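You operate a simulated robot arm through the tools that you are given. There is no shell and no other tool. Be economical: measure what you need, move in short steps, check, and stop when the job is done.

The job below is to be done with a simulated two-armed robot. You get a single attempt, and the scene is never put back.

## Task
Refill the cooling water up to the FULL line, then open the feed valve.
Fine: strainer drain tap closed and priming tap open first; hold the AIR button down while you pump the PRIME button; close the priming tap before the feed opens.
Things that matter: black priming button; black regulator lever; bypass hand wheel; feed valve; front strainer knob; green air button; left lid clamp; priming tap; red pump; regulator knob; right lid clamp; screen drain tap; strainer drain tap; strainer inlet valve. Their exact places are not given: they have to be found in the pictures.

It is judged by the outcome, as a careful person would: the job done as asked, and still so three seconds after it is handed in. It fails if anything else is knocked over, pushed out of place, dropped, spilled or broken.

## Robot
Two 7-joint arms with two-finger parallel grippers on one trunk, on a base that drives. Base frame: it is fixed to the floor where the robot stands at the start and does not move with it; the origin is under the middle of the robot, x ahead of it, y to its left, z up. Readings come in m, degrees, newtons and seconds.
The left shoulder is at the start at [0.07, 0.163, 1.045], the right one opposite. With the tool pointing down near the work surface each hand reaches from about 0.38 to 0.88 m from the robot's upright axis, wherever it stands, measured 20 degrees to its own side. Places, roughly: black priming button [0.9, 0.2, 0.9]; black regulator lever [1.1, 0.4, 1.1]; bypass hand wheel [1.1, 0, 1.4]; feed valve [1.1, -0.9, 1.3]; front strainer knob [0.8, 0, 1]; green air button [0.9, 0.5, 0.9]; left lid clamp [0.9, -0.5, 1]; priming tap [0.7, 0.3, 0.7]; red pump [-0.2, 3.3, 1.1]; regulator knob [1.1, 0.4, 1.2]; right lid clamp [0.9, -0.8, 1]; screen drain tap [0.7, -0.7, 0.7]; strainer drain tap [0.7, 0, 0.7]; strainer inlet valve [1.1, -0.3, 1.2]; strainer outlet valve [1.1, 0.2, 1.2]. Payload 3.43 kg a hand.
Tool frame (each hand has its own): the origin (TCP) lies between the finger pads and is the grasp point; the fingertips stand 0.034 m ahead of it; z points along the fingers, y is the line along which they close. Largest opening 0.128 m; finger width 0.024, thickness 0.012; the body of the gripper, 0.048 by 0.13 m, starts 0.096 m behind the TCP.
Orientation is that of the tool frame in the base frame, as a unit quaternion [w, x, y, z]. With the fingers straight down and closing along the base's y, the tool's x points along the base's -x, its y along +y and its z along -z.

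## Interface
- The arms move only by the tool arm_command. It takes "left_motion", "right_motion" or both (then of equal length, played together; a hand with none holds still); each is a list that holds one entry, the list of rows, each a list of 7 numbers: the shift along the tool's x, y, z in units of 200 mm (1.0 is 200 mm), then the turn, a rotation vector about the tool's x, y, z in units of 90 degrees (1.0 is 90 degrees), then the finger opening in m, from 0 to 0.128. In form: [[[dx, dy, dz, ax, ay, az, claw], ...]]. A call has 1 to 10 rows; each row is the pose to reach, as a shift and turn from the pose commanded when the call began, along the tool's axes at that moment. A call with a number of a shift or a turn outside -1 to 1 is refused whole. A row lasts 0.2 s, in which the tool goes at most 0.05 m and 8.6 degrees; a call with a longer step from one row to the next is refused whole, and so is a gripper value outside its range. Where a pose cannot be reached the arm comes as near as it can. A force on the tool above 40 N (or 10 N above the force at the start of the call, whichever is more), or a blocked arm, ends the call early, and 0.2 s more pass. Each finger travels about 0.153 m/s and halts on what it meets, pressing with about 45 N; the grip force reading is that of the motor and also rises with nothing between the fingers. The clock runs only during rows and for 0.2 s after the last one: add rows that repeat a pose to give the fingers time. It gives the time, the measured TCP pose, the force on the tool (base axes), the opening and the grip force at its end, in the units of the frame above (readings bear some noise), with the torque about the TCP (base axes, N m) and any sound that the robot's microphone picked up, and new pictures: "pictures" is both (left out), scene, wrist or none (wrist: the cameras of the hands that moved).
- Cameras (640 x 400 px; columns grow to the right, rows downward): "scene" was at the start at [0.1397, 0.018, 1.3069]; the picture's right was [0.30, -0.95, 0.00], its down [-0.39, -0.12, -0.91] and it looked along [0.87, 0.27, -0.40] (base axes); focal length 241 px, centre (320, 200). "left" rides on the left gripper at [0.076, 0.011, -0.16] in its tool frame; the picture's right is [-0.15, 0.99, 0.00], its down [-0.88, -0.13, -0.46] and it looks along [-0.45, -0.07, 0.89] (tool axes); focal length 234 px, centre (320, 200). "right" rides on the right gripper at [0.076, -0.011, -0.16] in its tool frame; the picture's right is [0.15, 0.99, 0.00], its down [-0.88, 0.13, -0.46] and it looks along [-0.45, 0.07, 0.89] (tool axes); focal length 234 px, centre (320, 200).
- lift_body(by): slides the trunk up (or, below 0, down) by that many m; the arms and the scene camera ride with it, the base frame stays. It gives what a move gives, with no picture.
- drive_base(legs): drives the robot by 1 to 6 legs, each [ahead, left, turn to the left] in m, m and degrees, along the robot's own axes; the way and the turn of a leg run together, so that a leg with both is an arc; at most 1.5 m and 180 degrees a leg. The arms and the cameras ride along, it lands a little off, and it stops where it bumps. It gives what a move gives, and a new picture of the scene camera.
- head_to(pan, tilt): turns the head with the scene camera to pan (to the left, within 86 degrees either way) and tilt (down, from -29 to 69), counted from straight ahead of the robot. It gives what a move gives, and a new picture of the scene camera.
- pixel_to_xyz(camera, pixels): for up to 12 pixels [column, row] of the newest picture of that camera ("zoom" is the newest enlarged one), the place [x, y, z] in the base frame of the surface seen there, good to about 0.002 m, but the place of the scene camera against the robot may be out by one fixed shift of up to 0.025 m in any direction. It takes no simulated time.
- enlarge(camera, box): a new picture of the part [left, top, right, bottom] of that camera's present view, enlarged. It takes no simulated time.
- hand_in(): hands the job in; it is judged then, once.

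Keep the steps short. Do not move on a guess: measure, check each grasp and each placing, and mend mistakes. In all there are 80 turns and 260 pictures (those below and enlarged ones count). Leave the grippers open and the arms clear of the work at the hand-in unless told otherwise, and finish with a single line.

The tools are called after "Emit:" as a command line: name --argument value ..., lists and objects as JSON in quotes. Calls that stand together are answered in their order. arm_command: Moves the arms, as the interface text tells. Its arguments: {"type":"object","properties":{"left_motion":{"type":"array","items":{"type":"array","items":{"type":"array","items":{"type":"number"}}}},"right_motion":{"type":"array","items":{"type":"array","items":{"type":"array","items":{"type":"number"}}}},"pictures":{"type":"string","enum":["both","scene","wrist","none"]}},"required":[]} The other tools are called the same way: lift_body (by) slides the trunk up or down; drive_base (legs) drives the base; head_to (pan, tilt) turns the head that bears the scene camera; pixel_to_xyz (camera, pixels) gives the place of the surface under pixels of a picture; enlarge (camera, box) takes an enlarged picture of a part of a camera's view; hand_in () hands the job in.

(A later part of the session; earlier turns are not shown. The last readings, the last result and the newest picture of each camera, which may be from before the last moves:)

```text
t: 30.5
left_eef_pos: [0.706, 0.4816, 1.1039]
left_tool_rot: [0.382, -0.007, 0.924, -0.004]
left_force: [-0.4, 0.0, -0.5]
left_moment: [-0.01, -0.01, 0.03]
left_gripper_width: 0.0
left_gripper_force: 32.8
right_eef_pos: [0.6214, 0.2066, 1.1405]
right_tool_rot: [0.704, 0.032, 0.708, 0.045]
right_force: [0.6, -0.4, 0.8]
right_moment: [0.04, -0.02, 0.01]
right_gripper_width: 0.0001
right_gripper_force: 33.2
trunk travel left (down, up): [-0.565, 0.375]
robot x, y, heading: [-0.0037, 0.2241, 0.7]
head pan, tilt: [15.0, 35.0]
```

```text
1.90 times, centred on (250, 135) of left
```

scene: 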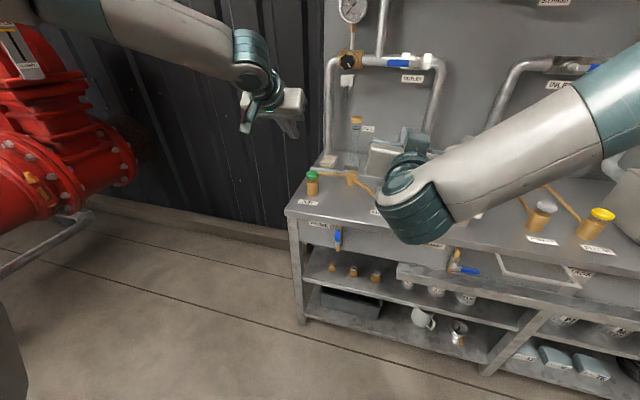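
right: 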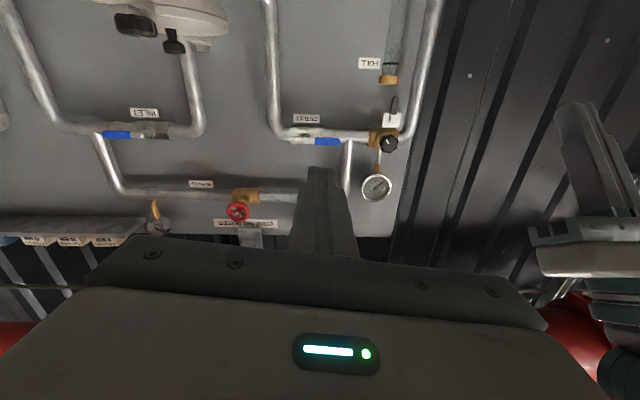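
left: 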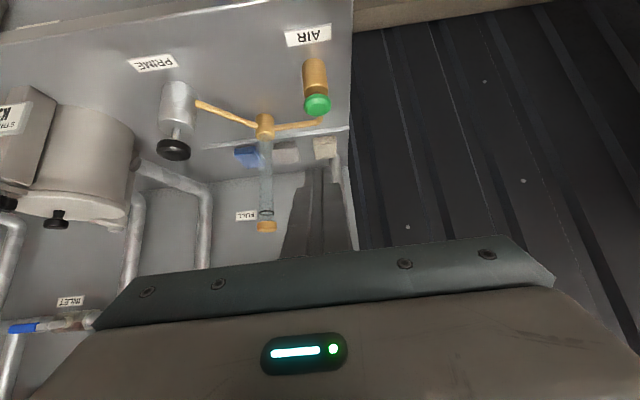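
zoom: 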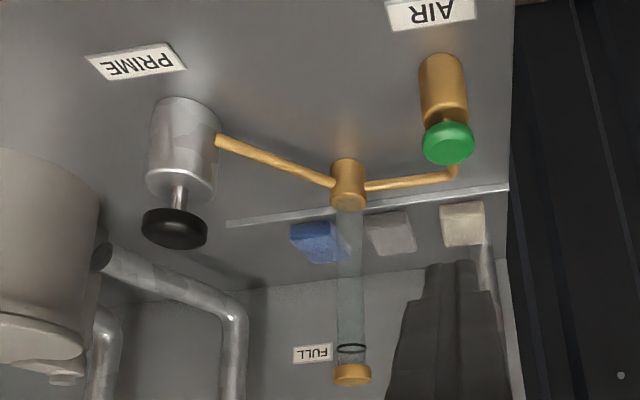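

AIR cap top at (0.868, 0.481, 0.892), PRIME cap top at (0.868, 0.231, 0.938). I'll take the left hand to 4 cm above AIR, and pitch the right hand down toward PRIME.

Emit:
arm_command --left_motion '[[[-0.002, 0, 0.1, 0, 0, 0, 0], [-0.005, 0, 0.2, 0, 0, 0, 0], [-0.007, 0, 0.3, 0, 0, 0, 0], [-0.01, 0, 0.4, 0, 0, 0, 0], [-0.012, 0, 0.5, 0, 0, 0, 0], [-0.015, 0, 0.6, 0, 0, 0, 0], [-0.018, 0, 0.7, 0, 0, 0, 0], [-0.02, 0, 0.8, 0, 0, 0, 0], [-0.022, 0, 0.9, 0, 0, 0, 0], [-0.025, 0, 1.0, 0, 0, 0, 0]]]' --right_motion '[[[0.021, 0.01, 0.06, 0.003, 0.05, -0.007, 0], [0.042, 0.02, 0.119, 0.005, 0.1, -0.014, 0], [0.064, 0.029, 0.178, 0.008, 0.15, -0.021, 0], [0.085, 0.039, 0.238, 0.011, 0.2, -0.028, 0], [0.106, 0.049, 0.297, 0.013, 0.25, -0.035, 0], [0.127, 0.059, 0.357, 0.016, 0.3, -0.041, 0], [0.148, 0.069, 0.416, 0.019, 0.35, -0.048, 0], [0.17, 0.078, 0.476, 0.022, 0.4, -0.055, 0], [0.191, 0.088, 0.535, 0.024, 0.45, -0.062, 0], [0.212, 0.098, 0.595, 0.027, 0.5, -0.069, 0]]]'

```text
t: 32.7
left_eef_pos: [0.8464, 0.4834, 0.9679]
left_tool_rot: [0.382, -0.006, 0.924, -0.006]
left_force: [-0.2, -0.2, -0.8]
left_moment: [-0.01, -0.03, -0.02]
left_gripper_width: 0.0
left_gripper_force: 33.2
left hand out of reach, approached as far as the arm can: row 10
right_eef_pos: [0.7401, 0.2353, 1.1025]
right_tool_rot: [0.38, -0.011, 0.925, 0.004]
right_force: [0.0, -0.1, -1.0]
right_moment: [-0.02, -0.02, -0.04]
right_gripper_width: 0.0
right_gripper_force: 33.1
trunk travel left (down, up): [-0.565, 0.375]
robot x, y, heading: [0.0002, 0.2222, 0.6]
head pan, tilt: [15.0, 35.0]
```

scene: 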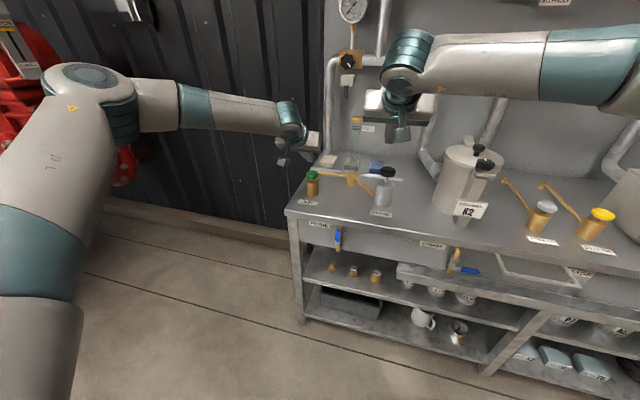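
right: 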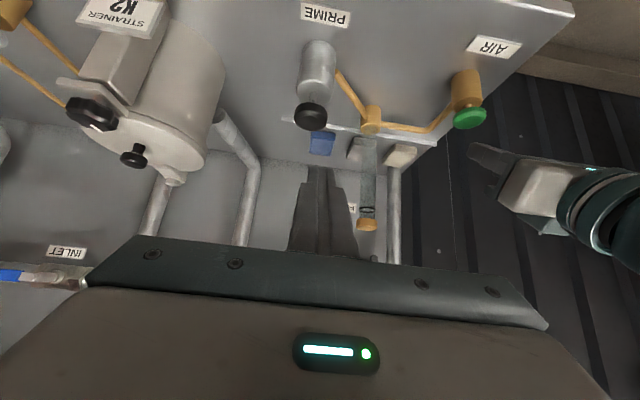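
left: 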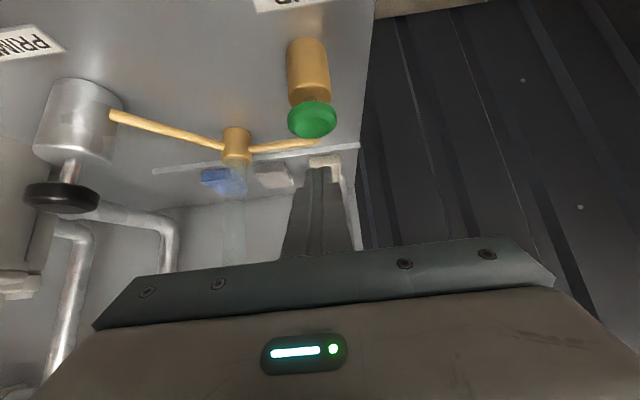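

Left hand reaches its limit at x 0.846. I'll drive ahead 0.10 m; the hands stay above everything.

Emit:
drive_base --legs '[[0.1, 0, 0]]'

```text
t: 33.9
left_eef_pos: [0.9454, 0.4822, 0.9672]
left_tool_rot: [0.382, -0.006, 0.924, -0.005]
left_force: [0.8, -0.5, -0.5]
left_moment: [0.01, -0.03, -0.01]
left_gripper_width: 0.0
left_gripper_force: 32.8
right_eef_pos: [0.8404, 0.2337, 1.1021]
right_tool_rot: [0.38, -0.01, 0.925, 0.004]
right_force: [0.3, -0.3, 0.1]
right_moment: [-0.01, -0.02, 0.01]
right_gripper_width: 0.0001
right_gripper_force: 33.0
trunk travel left (down, up): [-0.565, 0.375]
robot x, y, heading: [0.0978, 0.2234, 0.2]
head pan, tilt: [15.0, 35.0]
```

scene: 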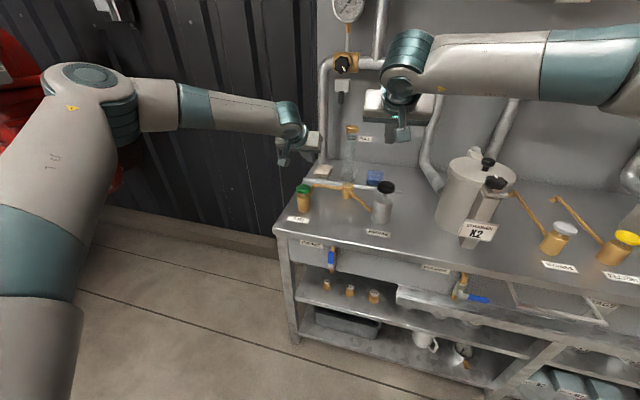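

Now left to 3 cm above AIR, right to 3 cm above PRIME.

Emit:
arm_command --left_motion '[[[0.074, 0, -0.057, 0, 0, 0, 0], [0.148, 0, -0.114, 0, 0, 0, 0], [0.222, 0, -0.172, 0, 0, 0, 0], [0.297, 0, -0.229, 0, 0, 0, 0], [0.371, 0, -0.286, 0, 0, 0, 0], [0.371, 0, -0.286, 0, 0, 0, 0]]]' --right_motion '[[[0.064, -0.003, 0.08, 0, 0, 0, 0], [0.127, -0.006, 0.16, 0, 0, 0, 0], [0.19, -0.009, 0.24, 0, 0, 0, 0], [0.254, -0.012, 0.32, 0, 0, 0, 0], [0.318, -0.015, 0.403, 0, 0, 0, 0], [0.318, -0.015, 0.403, 0, 0, 0, 0]]]'

Emit:
enlarge --camera "scene" --box '[270, 100, 430, 240]'

```text
t: 35.3
left_eef_pos: [0.8522, 0.479, 0.9561]
left_tool_rot: [0.384, -0.006, 0.923, -0.006]
left_force: [-0.2, 0.0, 0.2]
left_moment: [0.01, 0.02, 0.0]
left_gripper_width: 0.0
left_gripper_force: 33.5
right_eef_pos: [0.8507, 0.2322, 1.0026]
right_tool_rot: [0.382, -0.01, 0.924, 0.004]
right_force: [0.1, 0.0, 0.1]
right_moment: [0.0, 0.02, -0.02]
right_gripper_width: 0.0
right_gripper_force: 33.5
trunk travel left (down, up): [-0.565, 0.375]
robot x, y, heading: [0.0952, 0.2261, 0.3]
head pan, tilt: [15.0, 35.0]
```

scene: 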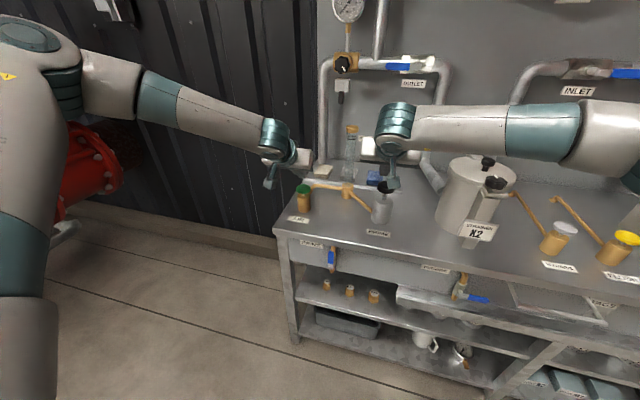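
right: 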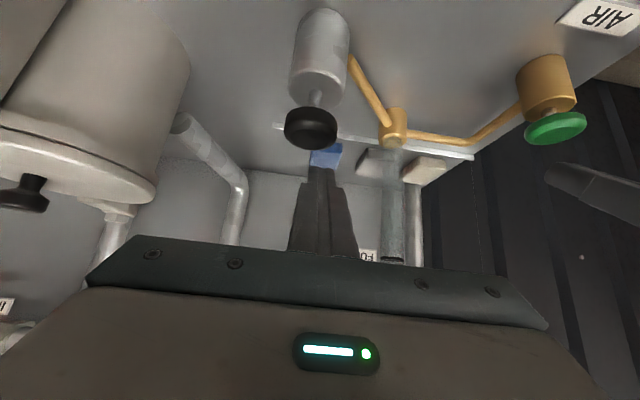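
left: 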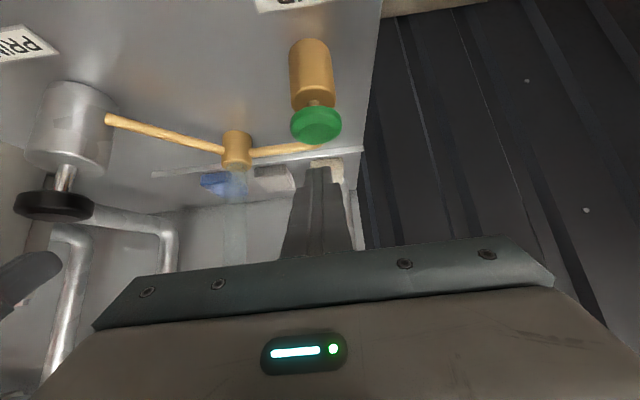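

```text
2.86 times, centred on (350, 170) of scene
```

zoom: 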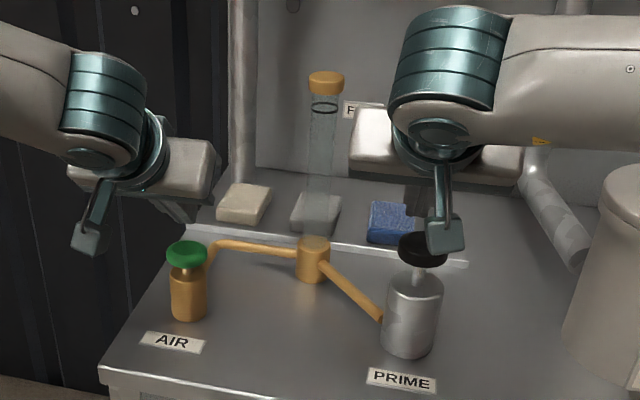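

The glass tube is empty and both fingertips line up over the caps. I'll press the AIR button slowly.

Emit:
arm_command --left_motion '[[[0.035, 0, 0.035, 0, 0, 0, 0], [0.071, 0, 0.071, 0, 0, 0, 0], [0.088, 0, 0.088, 0, 0, 0, 0], [0.106, 0, 0.106, 0, 0, 0, 0], [0.124, 0, 0.124, 0, 0, 0, 0], [0.133, 0, 0.133, 0, 0, 0, 0], [0.141, 0, 0.141, 0, 0, 0, 0]]]'

Emit:
enlarge --camera "scene" --box '[270, 100, 430, 240]'

```text
t: 36.9
left_eef_pos: [0.8519, 0.4814, 0.918]
left_tool_rot: [0.383, -0.006, 0.924, -0.005]
left_force: [0.1, -0.4, 3.8]
left_moment: [0.03, -0.09, 0.05]
left_gripper_width: 0.0
left_gripper_force: 33.0
right_eef_pos: [0.8502, 0.2331, 1.0032]
right_tool_rot: [0.381, -0.011, 0.924, 0.005]
right_force: [0.3, 0.0, 0.3]
right_moment: [-0.03, 0.01, 0.03]
right_gripper_width: 0.0
right_gripper_force: 32.9
trunk travel left (down, up): [-0.565, 0.375]
robot x, y, heading: [0.0963, 0.2225, 0.4]
head pan, tilt: [15.0, 35.0]
```

scene: 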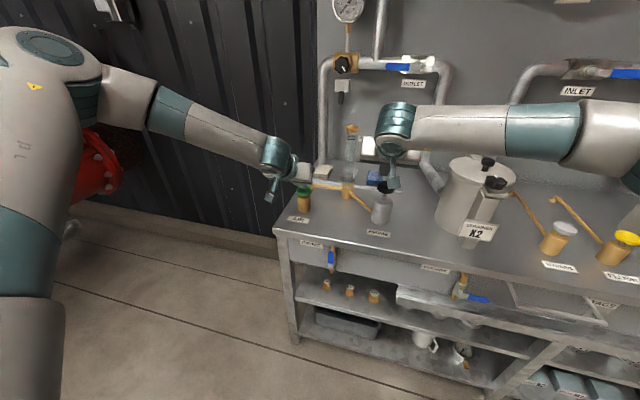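
left: 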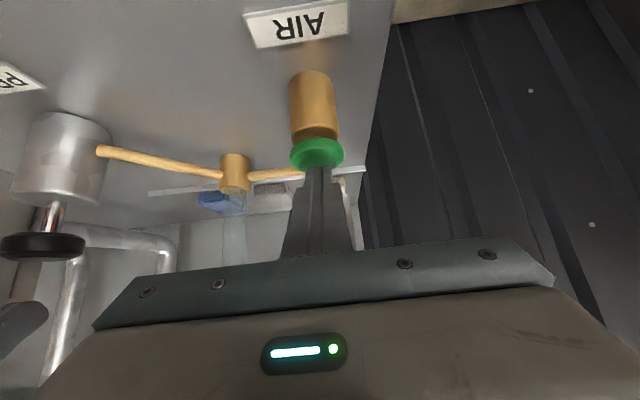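

```text
2.86 times, centred on (350, 170) of scene
```

zoom: 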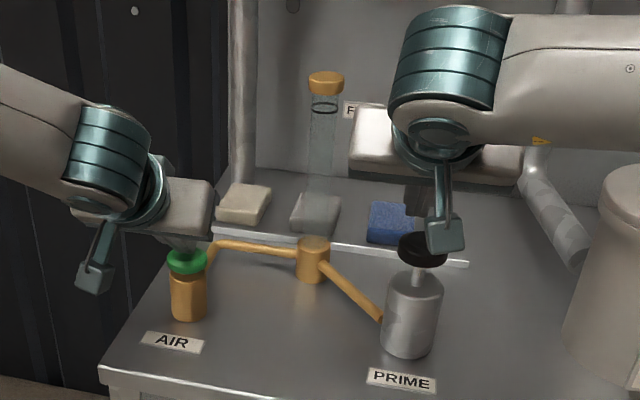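

Contact at 3.8 N. I'll press on in 2 mm steps until it bottoms.

Emit:
arm_command --left_motion '[[[0.007, 0, 0.007, 0, 0, 0, 0], [0.014, 0, 0.014, 0, 0, 0, 0], [0.021, 0, 0.021, 0, 0, 0, 0], [0.028, 0, 0.028, 0, 0, 0, 0], [0.035, 0, 0.035, 0, 0, 0, 0]]]' --pictures "wrist"

```text
t: 38.1
left_eef_pos: [0.8513, 0.4803, 0.9104]
left_tool_rot: [0.386, -0.005, 0.923, -0.005]
left_force: [5.1, 3.2, 17.9]
left_moment: [0.08, -0.42, 0.04]
left_gripper_width: 0.0
left_gripper_force: 33.2
right_eef_pos: [0.8493, 0.2324, 1.0042]
right_tool_rot: [0.381, -0.01, 0.924, 0.005]
right_force: [-0.6, 0.1, 0.0]
right_moment: [-0.02, -0.01, -0.01]
right_gripper_width: 0.0
right_gripper_force: 33.0
trunk travel left (down, up): [-0.565, 0.375]
robot x, y, heading: [0.0978, 0.2265, 0.1]
head pan, tilt: [15.0, 35.0]
heard: click
```

left: 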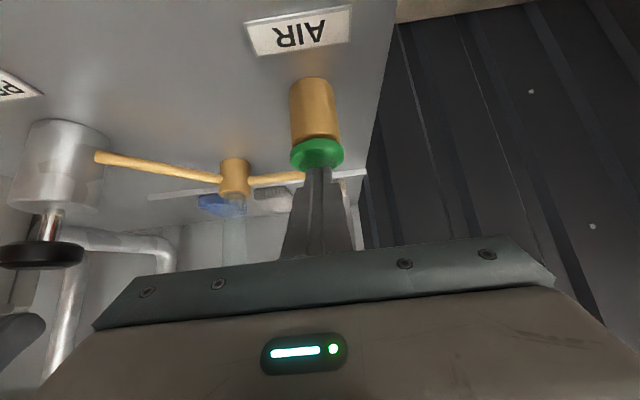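

AIR clicked and holds at 18 N. Now the first PRIME stroke with the right hand, gently.

Emit:
arm_command --right_motion '[[[0.05, 0, 0.05, 0, 0, 0, 0], [0.1, 0, 0.1, 0, 0, 0, 0], [0.12, 0, 0.12, 0, 0, 0, 0], [0.14, 0, 0.14, 0, 0, 0, 0], [0.16, 0, 0.16, 0, 0, 0, 0], [0.18, 0, 0.18, 0, 0, 0, 0], [0.2, 0, 0.2, 0, 0, 0, 0]]]'

Emit:
enlarge --camera "scene" --box '[270, 100, 430, 240]'

```text
t: 39.7
left_eef_pos: [0.8493, 0.4803, 0.9098]
left_tool_rot: [0.385, -0.004, 0.923, -0.007]
left_force: [8.5, 0.6, 26.2]
left_moment: [0.01, -0.71, 0.04]
left_gripper_width: 0.0001
left_gripper_force: 32.8
right_eef_pos: [0.8479, 0.2326, 0.9477]
right_tool_rot: [0.383, -0.011, 0.924, 0.005]
right_force: [1.2, 2.6, 7.8]
right_moment: [0.06, -0.11, 0.05]
right_gripper_width: 0.0
right_gripper_force: 32.5
trunk travel left (down, up): [-0.565, 0.375]
robot x, y, heading: [0.0935, 0.2255, 0.7]
head pan, tilt: [15.0, 35.0]
heard: click
```

scene: 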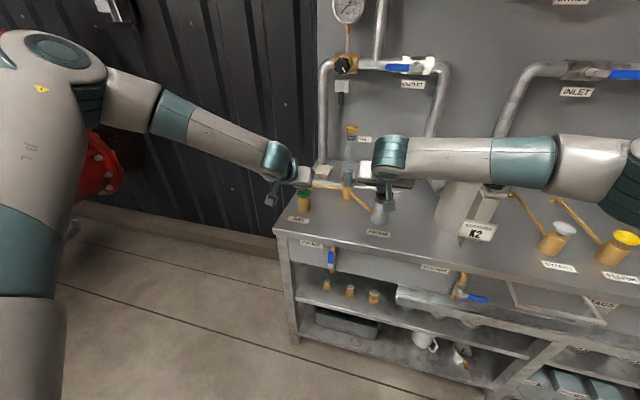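
right: 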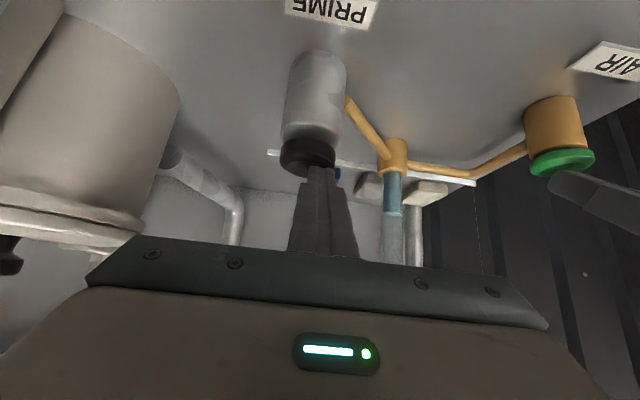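

```text
2.86 times, centred on (350, 170) of scene
```

zoom: 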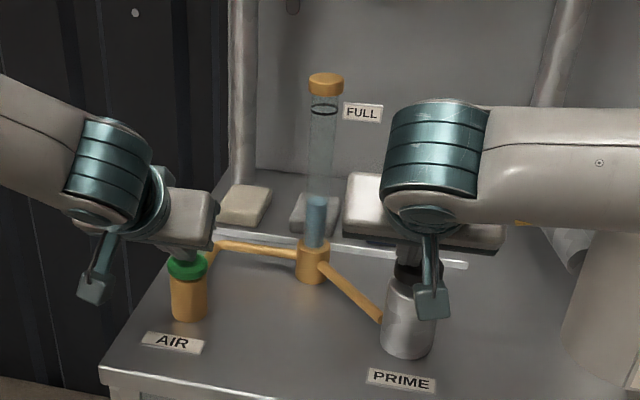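

Water rose to about 30% of the tube on the first click. One full release and a second stroke, then check.

Emit:
arm_command --right_motion '[[[-0.07, 0, -0.07, 0, 0, 0, 0], [-0.14, 0, -0.14, 0, 0, 0, 0], [-0.14, 0, -0.14, 0, 0, 0, 0], [-0.1, 0, -0.1, 0, 0, 0, 0], [-0.05, 0, -0.05, 0, 0, 0, 0], [-0.02, 0, -0.02, 0, 0, 0, 0], [0, 0, 0, 0, 0, 0, 0]]]' --pictures "scene"

Emit:
enlarge --camera "scene" --box '[270, 100, 430, 240]'

```text
t: 41.3
left_eef_pos: [0.8503, 0.4799, 0.9109]
left_tool_rot: [0.385, -0.005, 0.923, -0.006]
left_force: [7.6, 1.9, 25.2]
left_moment: [0.05, -0.62, 0.0]
left_gripper_width: 0.0
left_gripper_force: 33.3
right_eef_pos: [0.85, 0.2301, 0.9471]
right_tool_rot: [0.383, -0.01, 0.924, 0.006]
right_force: [-1.8, -3.3, 8.8]
right_moment: [-0.06, -0.11, -0.01]
right_gripper_width: 0.0
right_gripper_force: 32.7
trunk travel left (down, up): [-0.565, 0.375]
robot x, y, heading: [0.102, 0.2258, 0.5]
head pan, tilt: [15.0, 35.0]
heard: click
```

scene: 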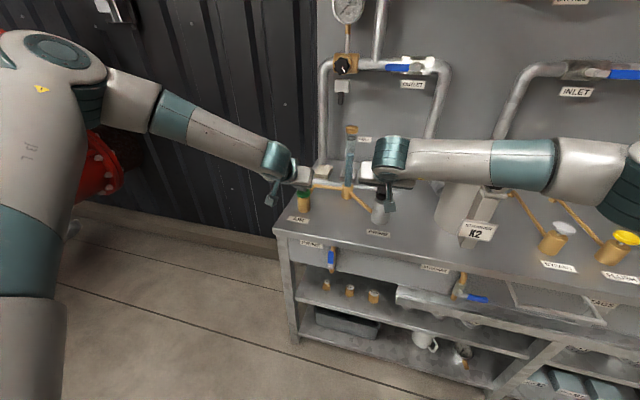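

```text
2.86 times, centred on (350, 170) of scene
```

zoom: 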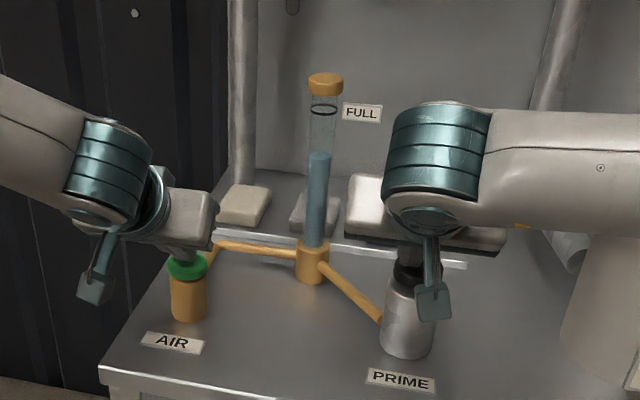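

Level is at about two thirds; one more stroke should reach FULL.

Emit:
arm_command --right_motion '[[[-0.07, 0, -0.07, 0, 0, 0, 0], [-0.14, 0, -0.14, 0, 0, 0, 0], [-0.14, 0, -0.14, 0, 0, 0, 0], [-0.1, 0, -0.1, 0, 0, 0, 0], [-0.05, 0, -0.05, 0, 0, 0, 0], [-0.02, 0, -0.02, 0, 0, 0, 0], [0, 0, 0, 0, 0, 0, 0]]]' --pictures "scene"

Emit:
enlarge --camera "scene" --box '[310, 115, 390, 205]'

```text
t: 42.9
left_eef_pos: [0.8494, 0.4803, 0.9095]
left_tool_rot: [0.385, -0.005, 0.923, -0.005]
left_force: [6.1, 0.4, 25.9]
left_moment: [-0.02, -0.55, 0.06]
left_gripper_width: 0.0003
left_gripper_force: 32.9
right_eef_pos: [0.8475, 0.2321, 0.9476]
right_tool_rot: [0.382, -0.01, 0.924, 0.005]
right_force: [0.7, 2.1, 8.3]
right_moment: [0.06, -0.18, 0.02]
right_gripper_width: 0.0
right_gripper_force: 33.0
trunk travel left (down, up): [-0.565, 0.375]
robot x, y, heading: [0.098, 0.2195, 0.5]
head pan, tilt: [15.0, 35.0]
heard: click
```

scene: 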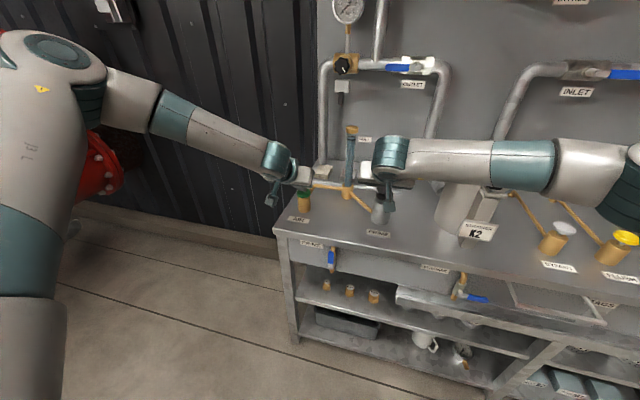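

```text
4.44 times, centred on (350, 160) of scene
```

zoom: 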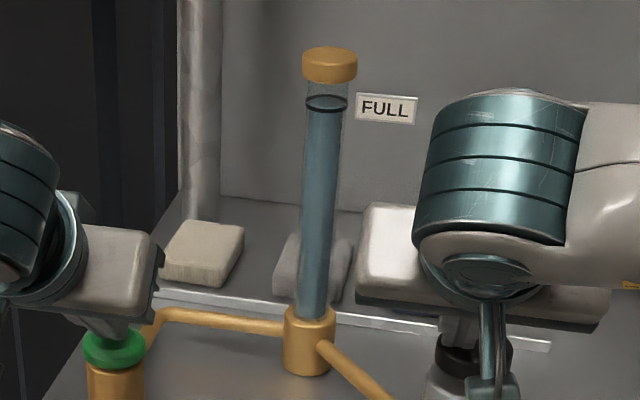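

Level is at the FULL ring. I'll release PRIME first, then AIR, and check the level.

Emit:
arm_command --right_motion '[[[-0.1, 0, -0.1, 0, 0, 0, 0], [-0.2, 0, -0.2, 0, 0, 0, 0], [-0.3, 0, -0.3, 0, 0, 0, 0], [-0.3, 0, -0.3, 0, 0, 0, 0], [-0.3, 0, -0.3, 0, 0, 0, 0], [-0.3, 0, -0.3, 0, 0, 0, 0], [-0.3, 0, -0.3, 0, 0, 0, 0]]]' --left_motion '[[[0, 0, 0, 0, 0, 0, 0], [0, 0, 0, 0, 0, 0, 0], [0, 0, 0, 0, 0, 0, 0], [-0.05, 0, -0.05, 0, 0, 0, 0], [-0.15, 0, -0.15, 0, 0, 0, 0], [-0.25, 0, -0.25, 0, 0, 0, 0], [-0.3, 0, -0.3, 0, 0, 0, 0]]]' --pictures "scene"

Emit:
enlarge --camera "scene" --box '[310, 115, 390, 205]'

```text
t: 44.5
left_eef_pos: [0.854, 0.4807, 0.9925]
left_tool_rot: [0.383, -0.005, 0.924, -0.005]
left_force: [0.0, -1.0, -0.3]
left_moment: [0.0, -0.01, -0.01]
left_gripper_width: 0.0002
left_gripper_force: 32.9
right_eef_pos: [0.8492, 0.23, 1.0296]
right_tool_rot: [0.381, -0.01, 0.924, 0.004]
right_force: [0.1, -0.1, -0.6]
right_moment: [0.02, 0.01, 0.0]
right_gripper_width: 0.0002
right_gripper_force: 32.4
trunk travel left (down, up): [-0.565, 0.375]
robot x, y, heading: [0.103, 0.2244, 0.4]
head pan, tilt: [15.0, 35.0]
```

scene: 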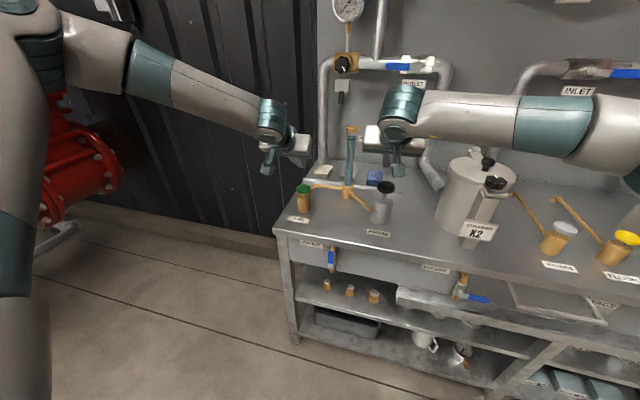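

```text
4.44 times, centred on (350, 160) of scene
```

zoom: 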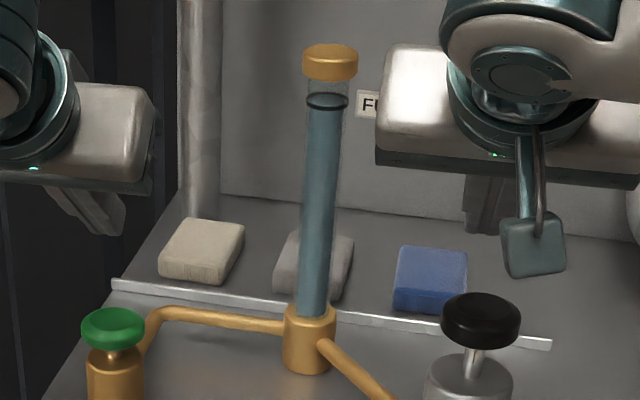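

Level holds at FULL with both buttons released. I'll back off from the bench and shift right to work the priming tap.

Emit:
drive_base --legs '[[-0.2, 0, 0], [0, -0.22, 0]]'

Emit:
lift_body --by -0.25

```text
t: 47.4
left_eef_pos: [0.6622, 0.255, 0.9928]
left_tool_rot: [0.383, -0.005, 0.924, -0.005]
left_force: [-0.3, -0.4, 0.4]
left_moment: [0.0, -0.02, 0.03]
left_gripper_width: 0.0
left_gripper_force: 33.4
right_eef_pos: [0.6575, 0.0041, 1.03]
right_tool_rot: [0.381, -0.01, 0.925, 0.004]
right_force: [0.0, -0.4, 0.0]
right_moment: [0.01, 0.03, 0.02]
right_gripper_width: 0.0001
right_gripper_force: 32.9
trunk travel left (down, up): [-0.565, 0.375]
robot x, y, heading: [-0.0945, -0.0039, 0.3]
head pan, tilt: [15.0, 35.0]
```

scene: 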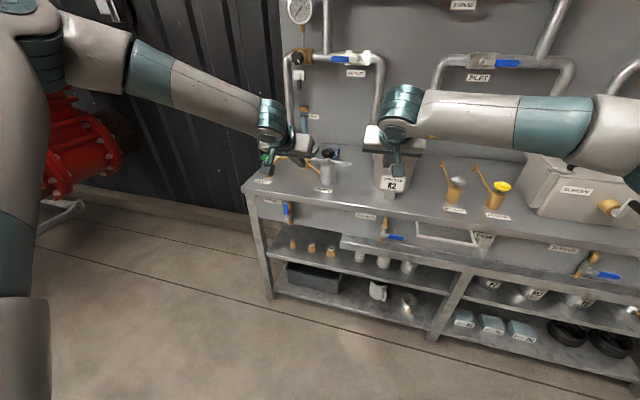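

```text
t: 49.9
left_eef_pos: [0.6629, 0.2557, 0.7437]
left_tool_rot: [0.384, -0.005, 0.923, -0.006]
left_force: [-0.1, 0.7, -0.2]
left_moment: [0.03, -0.02, 0.0]
left_gripper_width: 0.0001
left_gripper_force: 33.3
right_eef_pos: [0.6563, 0.0048, 0.7803]
right_tool_rot: [0.381, -0.009, 0.925, 0.003]
right_force: [0.3, 0.5, 0.2]
right_moment: [0.04, 0.03, 0.0]
right_gripper_width: 0.0
right_gripper_force: 33.1
trunk travel left (down, up): [-0.315, 0.625]
robot x, y, heading: [-0.097, -0.0002, 0.5]
head pan, tilt: [15.0, 35.0]
```

Left levels again and moves in front of the prime handle, opening 50 mm.

Emit:
arm_command --left_motion '[[[0.04, 0.02, -0.04, 0, -0.05, 0, 0], [0.08, 0.04, -0.08, 0, -0.1, 0, 0.01], [0.12, 0.1, -0.12, 0, -0.15, 0, 0.05], [0.152, 0.16, -0.152, 0, -0.2, 0, 0.05], [0.152, 0.22, -0.152, 0, -0.25, 0, 0.05], [0.152, 0.28, -0.152, 0, -0.3, 0, 0.05], [0.152, 0.34, -0.152, 0, -0.35, 0, 0.05], [0.152, 0.4, -0.152, 0, -0.4, 0, 0.05], [0.152, 0.44, -0.152, 0, -0.45, 0, 0.05], [0.152, 0.48, -0.152, 0, -0.5, 0, 0.05]]]' --pictures "wrist"

Emit:
pixel_to_xyz --camera "left" --pixels '[[318, 140], [318, 150], [318, 160], [318, 120]]'

```text
t: 52.1
left_eef_pos: [0.6179, 0.3519, 0.7391]
left_tool_rot: [0.708, -0.008, 0.706, -0.003]
left_force: [0.5, 1.1, -0.2]
left_moment: [0.01, 0.02, -0.01]
left_gripper_width: 0.05
left_gripper_force: 0.0
right_eef_pos: [0.6571, 0.0056, 0.7801]
right_tool_rot: [0.381, -0.01, 0.924, 0.004]
right_force: [-0.7, -0.1, -0.1]
right_moment: [0.01, 0.01, 0.02]
right_gripper_width: 0.0002
right_gripper_force: 32.6
trunk travel left (down, up): [-0.315, 0.625]
robot x, y, heading: [-0.0922, -0.0014, 0.3]
head pan, tilt: [15.0, 35.0]
```

left: 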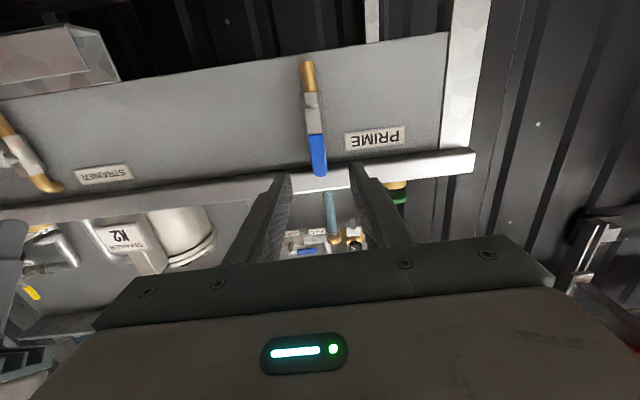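

```text
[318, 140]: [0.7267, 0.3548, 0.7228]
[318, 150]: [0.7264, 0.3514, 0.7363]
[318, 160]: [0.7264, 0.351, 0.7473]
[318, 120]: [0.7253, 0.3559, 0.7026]
```

Handle is at y 0.351, right ahead. Advance 80 mm and grip.

Emit:
arm_command --left_motion '[[[-0.01, 0, 0.2, 0, 0, 0, 0.05], [-0.015, 0, 0.4, 0, 0, 0, 0.05], [-0.015, 0, 0.4, 0, 0, 0, 0.05], [-0.015, 0, 0.4, 0, 0, 0, 0.025], [-0.015, 0, 0.4, 0, 0, 0, 0.01], [-0.015, 0, 0.4, 0, 0, 0, 0], [-0.015, 0, 0.4, 0, 0, 0, 0]]]' --pictures "none"

```text
t: 53.7
left_eef_pos: [0.6995, 0.3498, 0.7438]
left_tool_rot: [0.708, -0.007, 0.707, -0.003]
left_force: [2.6, 2.6, -0.1]
left_moment: [0.8, 0.05, -0.16]
left_gripper_width: 0.0172
left_gripper_force: 44.8
right_eef_pos: [0.657, 0.0044, 0.7799]
right_tool_rot: [0.381, -0.01, 0.925, 0.005]
right_force: [0.4, 0.0, 0.0]
right_moment: [-0.03, 0.02, 0.02]
right_gripper_width: 0.0
right_gripper_force: 32.8
trunk travel left (down, up): [-0.315, 0.625]
robot x, y, heading: [-0.0961, -0.0022, 0.3]
head pan, tilt: [15.0, 35.0]
```

Gripped at 17 mm. I'll swing it back to horizontal (toward −y).

Emit:
arm_command --left_motion '[[[0.0023, -0.031, 0, 0, 0, 0.0944, 0], [0.009, -0.0614, 0, 0, 0, 0.1889, 0], [0.0205, -0.0904, 0, 0, 0, 0.2833, 0], [0.036, -0.1174, 0, 0, 0, 0.3778, 0], [0.0552, -0.1419, 0, 0, 0, 0.4722, 0], [0.0778, -0.1632, 0, 0, 0, 0.5667, 0], [0.1034, -0.1809, 0, 0, 0, 0.6611, 0], [0.1313, -0.1947, 0, 0, 0, 0.7556, 0], [0.161, -0.2042, 0, 0, 0, 0.85, 0], [0.1917, -0.2092, 0, 0, 0, 0.9444, 0]]]' --pictures "none"

Emit:
arm_command --left_motion '[[[0, -0.012, 0, 0, 0, 0.04, 0], [0, -0.025, 0, 0, 0, 0.085, 0], [0, -0.025, 0, 0, 0, 0.085, 0], [0, -0.022, 0, 0, 0, 0.06, 0.05], [0, -0.022, 0, 0, 0, 0.06, 0.05], [0, -0.022, 0, 0, 0, 0.06, 0.05], [0, -0.022, -0.2, 0, 0, 0.06, 0.05], [0, -0.022, -0.4, 0, 0, 0.06, 0.05]]]'

```text
t: 55.9
left_eef_pos: [0.6994, 0.3076, 0.7049]
left_tool_rot: [0.523, 0.475, 0.526, 0.474]
left_force: [-16.3, -19.8, -15.7]
left_moment: [-0.73, 0.42, -0.02]
left_gripper_width: 0.0177
left_gripper_force: 45.1
right_eef_pos: [0.6574, 0.0035, 0.7799]
right_tool_rot: [0.38, -0.009, 0.925, 0.005]
right_force: [-0.9, -0.8, 0.4]
right_moment: [-0.02, -0.01, 0.03]
right_gripper_width: 0.0
right_gripper_force: 33.3
trunk travel left (down, up): [-0.315, 0.625]
robot x, y, heading: [-0.0933, 0.0062, 0.3]
head pan, tilt: [15.0, 35.0]
```

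```text
t: 57.7
left_eef_pos: [0.6214, 0.3087, 0.7022]
left_tool_rot: [0.501, 0.496, 0.503, 0.5]
left_force: [-0.7, 1.2, -0.6]
left_moment: [-0.02, 0.0, -0.04]
left_gripper_width: 0.0501
left_gripper_force: 0.1
right_eef_pos: [0.6564, 0.0038, 0.7801]
right_tool_rot: [0.381, -0.009, 0.925, 0.003]
right_force: [-0.2, -0.2, -0.7]
right_moment: [0.0, 0.0, 0.0]
right_gripper_width: 0.0
right_gripper_force: 33.2
trunk travel left (down, up): [-0.315, 0.625]
robot x, y, heading: [-0.0948, -0.0012, 0.2]
head pan, tilt: [15.0, 35.0]
```

scene: 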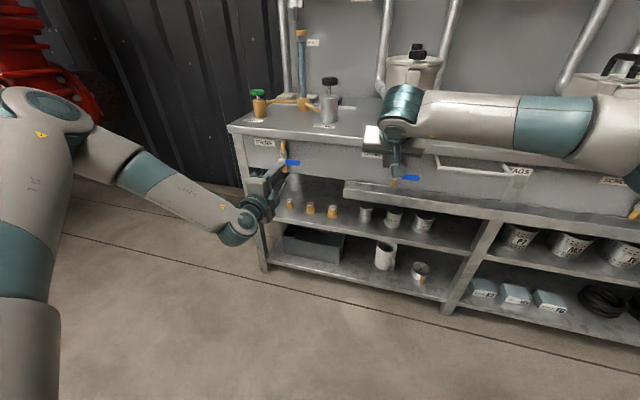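
left: 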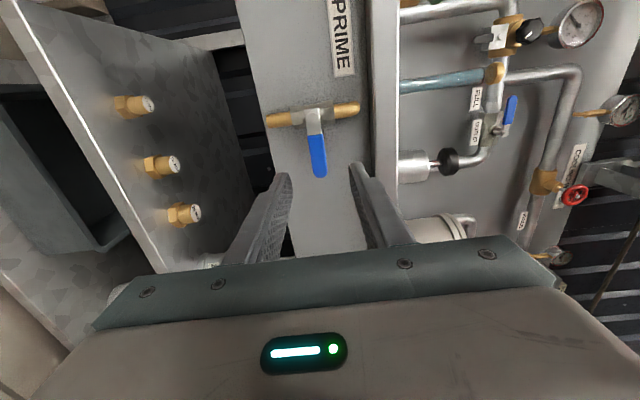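

Both taps are closed and the tube is at FULL. I'll back away, raise the trunk and look toward the feed valve.

Emit:
drive_base --legs '[[-0.2, 0, 0], [0, -0.35, 0]]'

Emit:
lift_body --by 0.4

Emit:
head_to --pan -25 --tilt 10

Emit:
enlarge --camera "scene" --box '[220, 40, 540, 240]'

```text
t: 61.2
left_eef_pos: [0.4221, -0.0347, 0.7026]
left_tool_rot: [0.5, 0.494, 0.504, 0.502]
left_force: [-0.1, -0.1, 0.1]
left_moment: [0.02, 0.01, 0.02]
left_gripper_width: 0.0501
left_gripper_force: 0.0
right_eef_pos: [0.4592, -0.3407, 0.7802]
right_tool_rot: [0.381, -0.014, 0.925, 0.007]
right_force: [0.5, 0.3, 0.3]
right_moment: [0.01, 0.0, 0.02]
right_gripper_width: 0.0
right_gripper_force: 32.6
trunk travel left (down, up): [-0.315, 0.625]
robot x, y, heading: [-0.2902, -0.3498, 0.5]
head pan, tilt: [15.0, 35.0]
```

scene: 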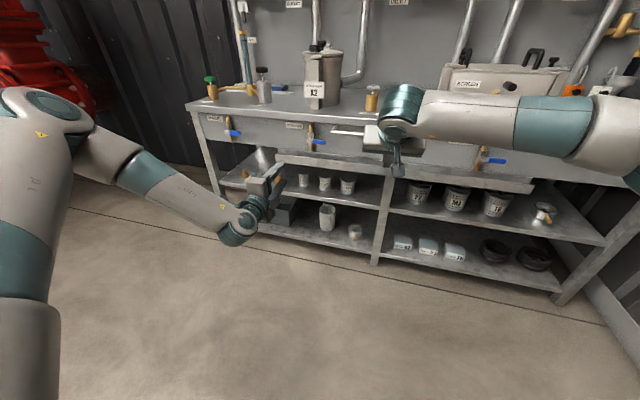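

```text
t: 65.0
left_eef_pos: [0.4218, -0.036, 1.1027]
left_tool_rot: [0.5, 0.495, 0.504, 0.501]
left_force: [-0.5, 0.3, 0.2]
left_moment: [0.01, 0.01, 0.01]
left_gripper_width: 0.0499
left_gripper_force: 0.1
right_eef_pos: [0.4601, -0.3405, 1.179]
right_tool_rot: [0.381, -0.013, 0.925, 0.005]
right_force: [1.1, 0.0, 0.2]
right_moment: [0.01, 0.0, 0.03]
right_gripper_width: 0.0001
right_gripper_force: 33.3
trunk travel left (down, up): [-0.715, 0.225]
robot x, y, heading: [-0.2931, -0.3503, 0.7]
head pan, tilt: [15.0, 35.0]
```

```text
t: 66.1
left_eef_pos: [0.4219, -0.0351, 1.1025]
left_tool_rot: [0.499, 0.495, 0.504, 0.502]
left_force: [0.1, -0.2, 0.1]
left_moment: [0.02, 0.03, -0.01]
left_gripper_width: 0.0499
left_gripper_force: 0.0
right_eef_pos: [0.4592, -0.3405, 1.1803]
right_tool_rot: [0.381, -0.014, 0.924, 0.006]
right_force: [0.3, -0.2, 0.1]
right_moment: [0.01, 0.0, 0.04]
right_gripper_width: 0.0
right_gripper_force: 33.3
trunk travel left (down, up): [-0.715, 0.225]
robot x, y, heading: [-0.2915, -0.3473, 0.8]
head pan, tilt: [-25.0, 10.0]
```

scene: 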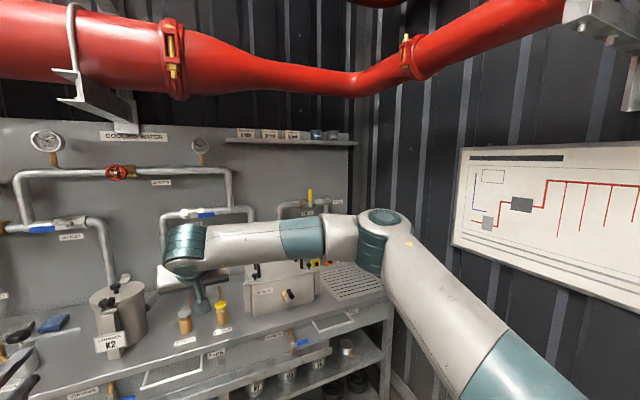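

```text
2.00 times, centred on (380, 140) of scene
```

zoom: 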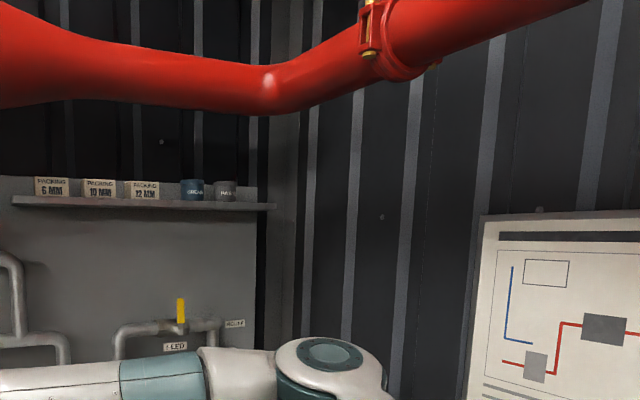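

The feed valve has a yellow handle standing upright, across its horizontal pipe (closed). I'll measure it and the right wall.

Emit:
enlarge --camera "scene" --box '[270, 170, 370, 240]'

Emit:
pixel_to_xyz --camera "scene" --pixels '[[310, 192], [310, 203], [290, 206], [325, 205], [480, 190], [380, 170], [300, 140], [290, 280], [350, 280], [384, 290]]'

```text
5.71 times, centred on (320, 205) of scene
```

zoom: 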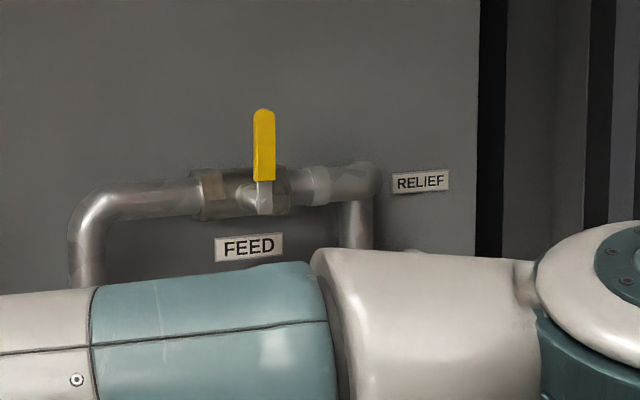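

```text
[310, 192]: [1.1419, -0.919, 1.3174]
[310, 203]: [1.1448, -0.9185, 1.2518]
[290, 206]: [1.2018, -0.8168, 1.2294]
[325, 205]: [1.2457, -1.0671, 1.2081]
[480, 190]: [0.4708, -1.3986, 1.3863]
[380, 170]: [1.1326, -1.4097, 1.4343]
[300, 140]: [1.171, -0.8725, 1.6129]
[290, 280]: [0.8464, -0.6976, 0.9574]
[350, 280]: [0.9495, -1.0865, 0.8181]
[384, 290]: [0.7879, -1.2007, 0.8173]
```

Feed handle is at about (1.142, −0.906, 1.24–1.32). I'll level the right hand, move it to its right side at valve height, and pull the left hand back.

Emit:
arm_command --right_motion '[[[0.003, -0.1, -0.067, 0, -0.05, 0, 0], [0.007, -0.2, -0.134, 0, -0.1, 0, 0.02], [0.01, -0.3, -0.2, 0, -0.15, 0, 0.05], [0.014, -0.4, -0.268, 0, -0.2, 0, 0.05], [0.017, -0.5, -0.335, 0, -0.25, 0, 0.05], [0.021, -0.6, -0.4, 0, -0.3, 0, 0.05], [0.025, -0.7, -0.469, 0, -0.35, 0, 0.05], [0.028, -0.8, -0.536, 0, -0.4, 0, 0.05], [0.032, -0.9, -0.6, 0, -0.45, 0, 0.05], [0.035, -1.0, -0.67, 0, -0.5, 0, 0.05]]]' --left_motion '[[[0, 0, -0.05, 0, 0, 0, 0.05], [0, 0, -0.1, 0, 0, 0, 0.05], [0, 0, -0.15, 0, 0, 0, 0.05], [0, 0, -0.2, 0, 0, 0, 0.05], [0, 0, -0.25, 0, 0, 0, 0.05], [0, 0, -0.3, 0, 0, 0, 0.05], [0, 0, -0.35, 0, 0, 0, 0.05], [0, 0, -0.4, 0, 0, 0, 0.05], [0, 0, -0.45, 0, 0, 0, 0.05], [0, 0, -0.5, 0, 0, 0, 0.05]]]' --pictures "scene"

Emit:
head_to --pan -40 --tilt 40

```text
t: 68.3
left_eef_pos: [0.323, -0.0357, 1.1011]
left_tool_rot: [0.499, 0.495, 0.504, 0.502]
left_force: [-0.1, 1.3, -0.3]
left_moment: [0.02, 0.02, 0.0]
left_gripper_width: 0.05
left_gripper_force: 0.0
right_eef_pos: [0.3793, -0.5149, 1.2571]
right_tool_rot: [0.663, -0.01, 0.749, 0.009]
right_force: [-0.2, -0.6, 0.1]
right_moment: [-0.02, 0.02, 0.01]
right_gripper_width: 0.0501
right_gripper_force: 0.1
right hand out of reach, approached as far as the arm can: row 9, 10
trunk travel left (down, up): [-0.715, 0.225]
robot x, y, heading: [-0.2917, -0.3476, 0.4]
head pan, tilt: [-25.0, 10.0]
```

scene: 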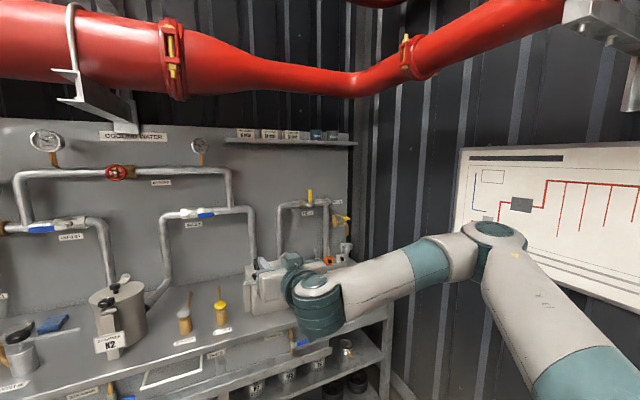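

```text
t: 69.2
left_eef_pos: [0.3226, -0.0337, 1.1012]
left_tool_rot: [0.499, 0.495, 0.504, 0.501]
left_force: [-0.3, -0.3, 0.2]
left_moment: [-0.03, 0.0, 0.01]
left_gripper_width: 0.0502
left_gripper_force: 0.0
right_eef_pos: [0.3794, -0.5137, 1.2569]
right_tool_rot: [0.663, -0.01, 0.749, 0.009]
right_force: [0.2, 0.1, 0.6]
right_moment: [0.0, 0.04, 0.0]
right_gripper_width: 0.05
right_gripper_force: 0.1
trunk travel left (down, up): [-0.715, 0.225]
robot x, y, heading: [-0.2945, -0.3504, 0.7]
head pan, tilt: [-40.0, 40.0]
```

scene: 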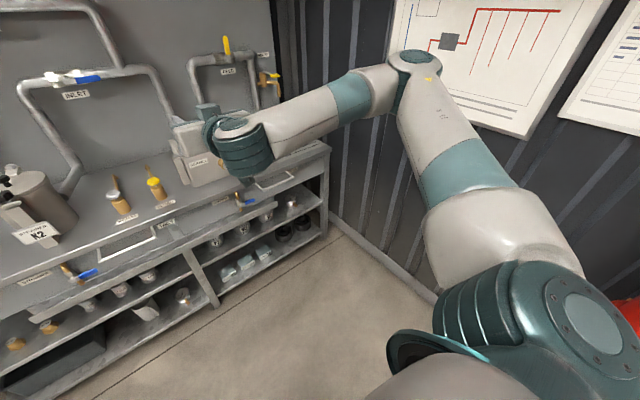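

Checking where the right elbow is relative to the wall.

Emit:
pixel_to_xyz --camera "scene" --pixels '[[415, 60], [440, 70], [400, 90], [340, 240], [325, 145], [200, 300]]'

Emit:
head_to --pan -20 --tilt 69

```text
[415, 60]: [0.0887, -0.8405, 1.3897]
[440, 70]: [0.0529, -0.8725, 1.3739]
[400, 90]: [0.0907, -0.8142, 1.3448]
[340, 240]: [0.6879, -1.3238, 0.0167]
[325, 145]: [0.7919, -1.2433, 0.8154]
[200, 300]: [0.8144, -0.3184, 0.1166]
```

```text
t: 70.2
left_eef_pos: [0.3228, -0.0356, 1.101]
left_tool_rot: [0.499, 0.495, 0.504, 0.502]
left_force: [-0.3, 0.8, 0.2]
left_moment: [-0.03, 0.0, 0.04]
left_gripper_width: 0.0499
left_gripper_force: 0.2
right_eef_pos: [0.3794, -0.5151, 1.2576]
right_tool_rot: [0.663, -0.01, 0.748, 0.009]
right_force: [-0.3, -0.7, -0.3]
right_moment: [-0.03, 0.01, 0.01]
right_gripper_width: 0.0499
right_gripper_force: 0.1
trunk travel left (down, up): [-0.715, 0.225]
robot x, y, heading: [-0.2871, -0.3473, 1.0]
head pan, tilt: [-20.0, 68.8]
```

scene: 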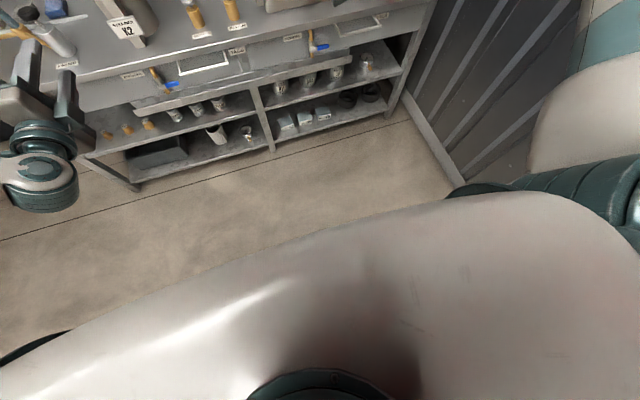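

Emit:
pixel_to_xyz --camera "scene" --pixels '[[20, 350], [40, 340], [480, 188], [455, 195], [330, 215], [60, 300]]'

Emit:
head_to --pan 15 --tilt 69

```text
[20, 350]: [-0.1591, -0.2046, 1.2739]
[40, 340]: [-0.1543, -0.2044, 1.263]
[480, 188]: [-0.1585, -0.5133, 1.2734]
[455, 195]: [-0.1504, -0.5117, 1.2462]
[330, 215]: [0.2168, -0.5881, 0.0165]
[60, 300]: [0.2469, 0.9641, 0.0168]
```

```text
t: 71.2
left_eef_pos: [0.3225, -0.0364, 1.1001]
left_tool_rot: [0.499, 0.494, 0.505, 0.502]
left_force: [-0.5, 0.2, -0.7]
left_moment: [-0.03, -0.01, -0.01]
left_gripper_width: 0.0499
left_gripper_force: 0.0
right_eef_pos: [0.379, -0.5152, 1.2578]
right_tool_rot: [0.662, -0.011, 0.749, 0.01]
right_force: [0.5, 0.0, -0.7]
right_moment: [0.01, -0.02, 0.01]
right_gripper_width: 0.0502
right_gripper_force: 0.0
trunk travel left (down, up): [-0.715, 0.225]
robot x, y, heading: [-0.2929, -0.3507, 0.7]
head pan, tilt: [15.0, 68.8]
```

scene: 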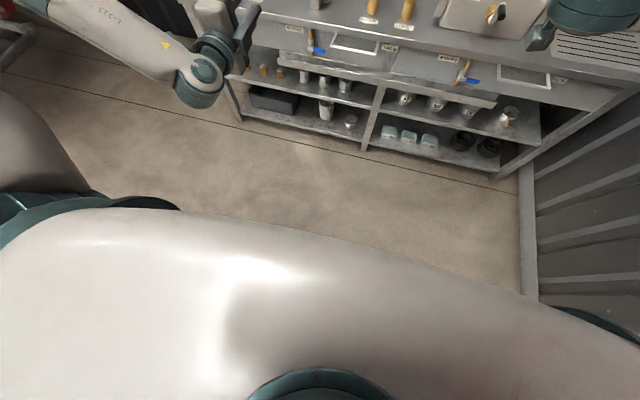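

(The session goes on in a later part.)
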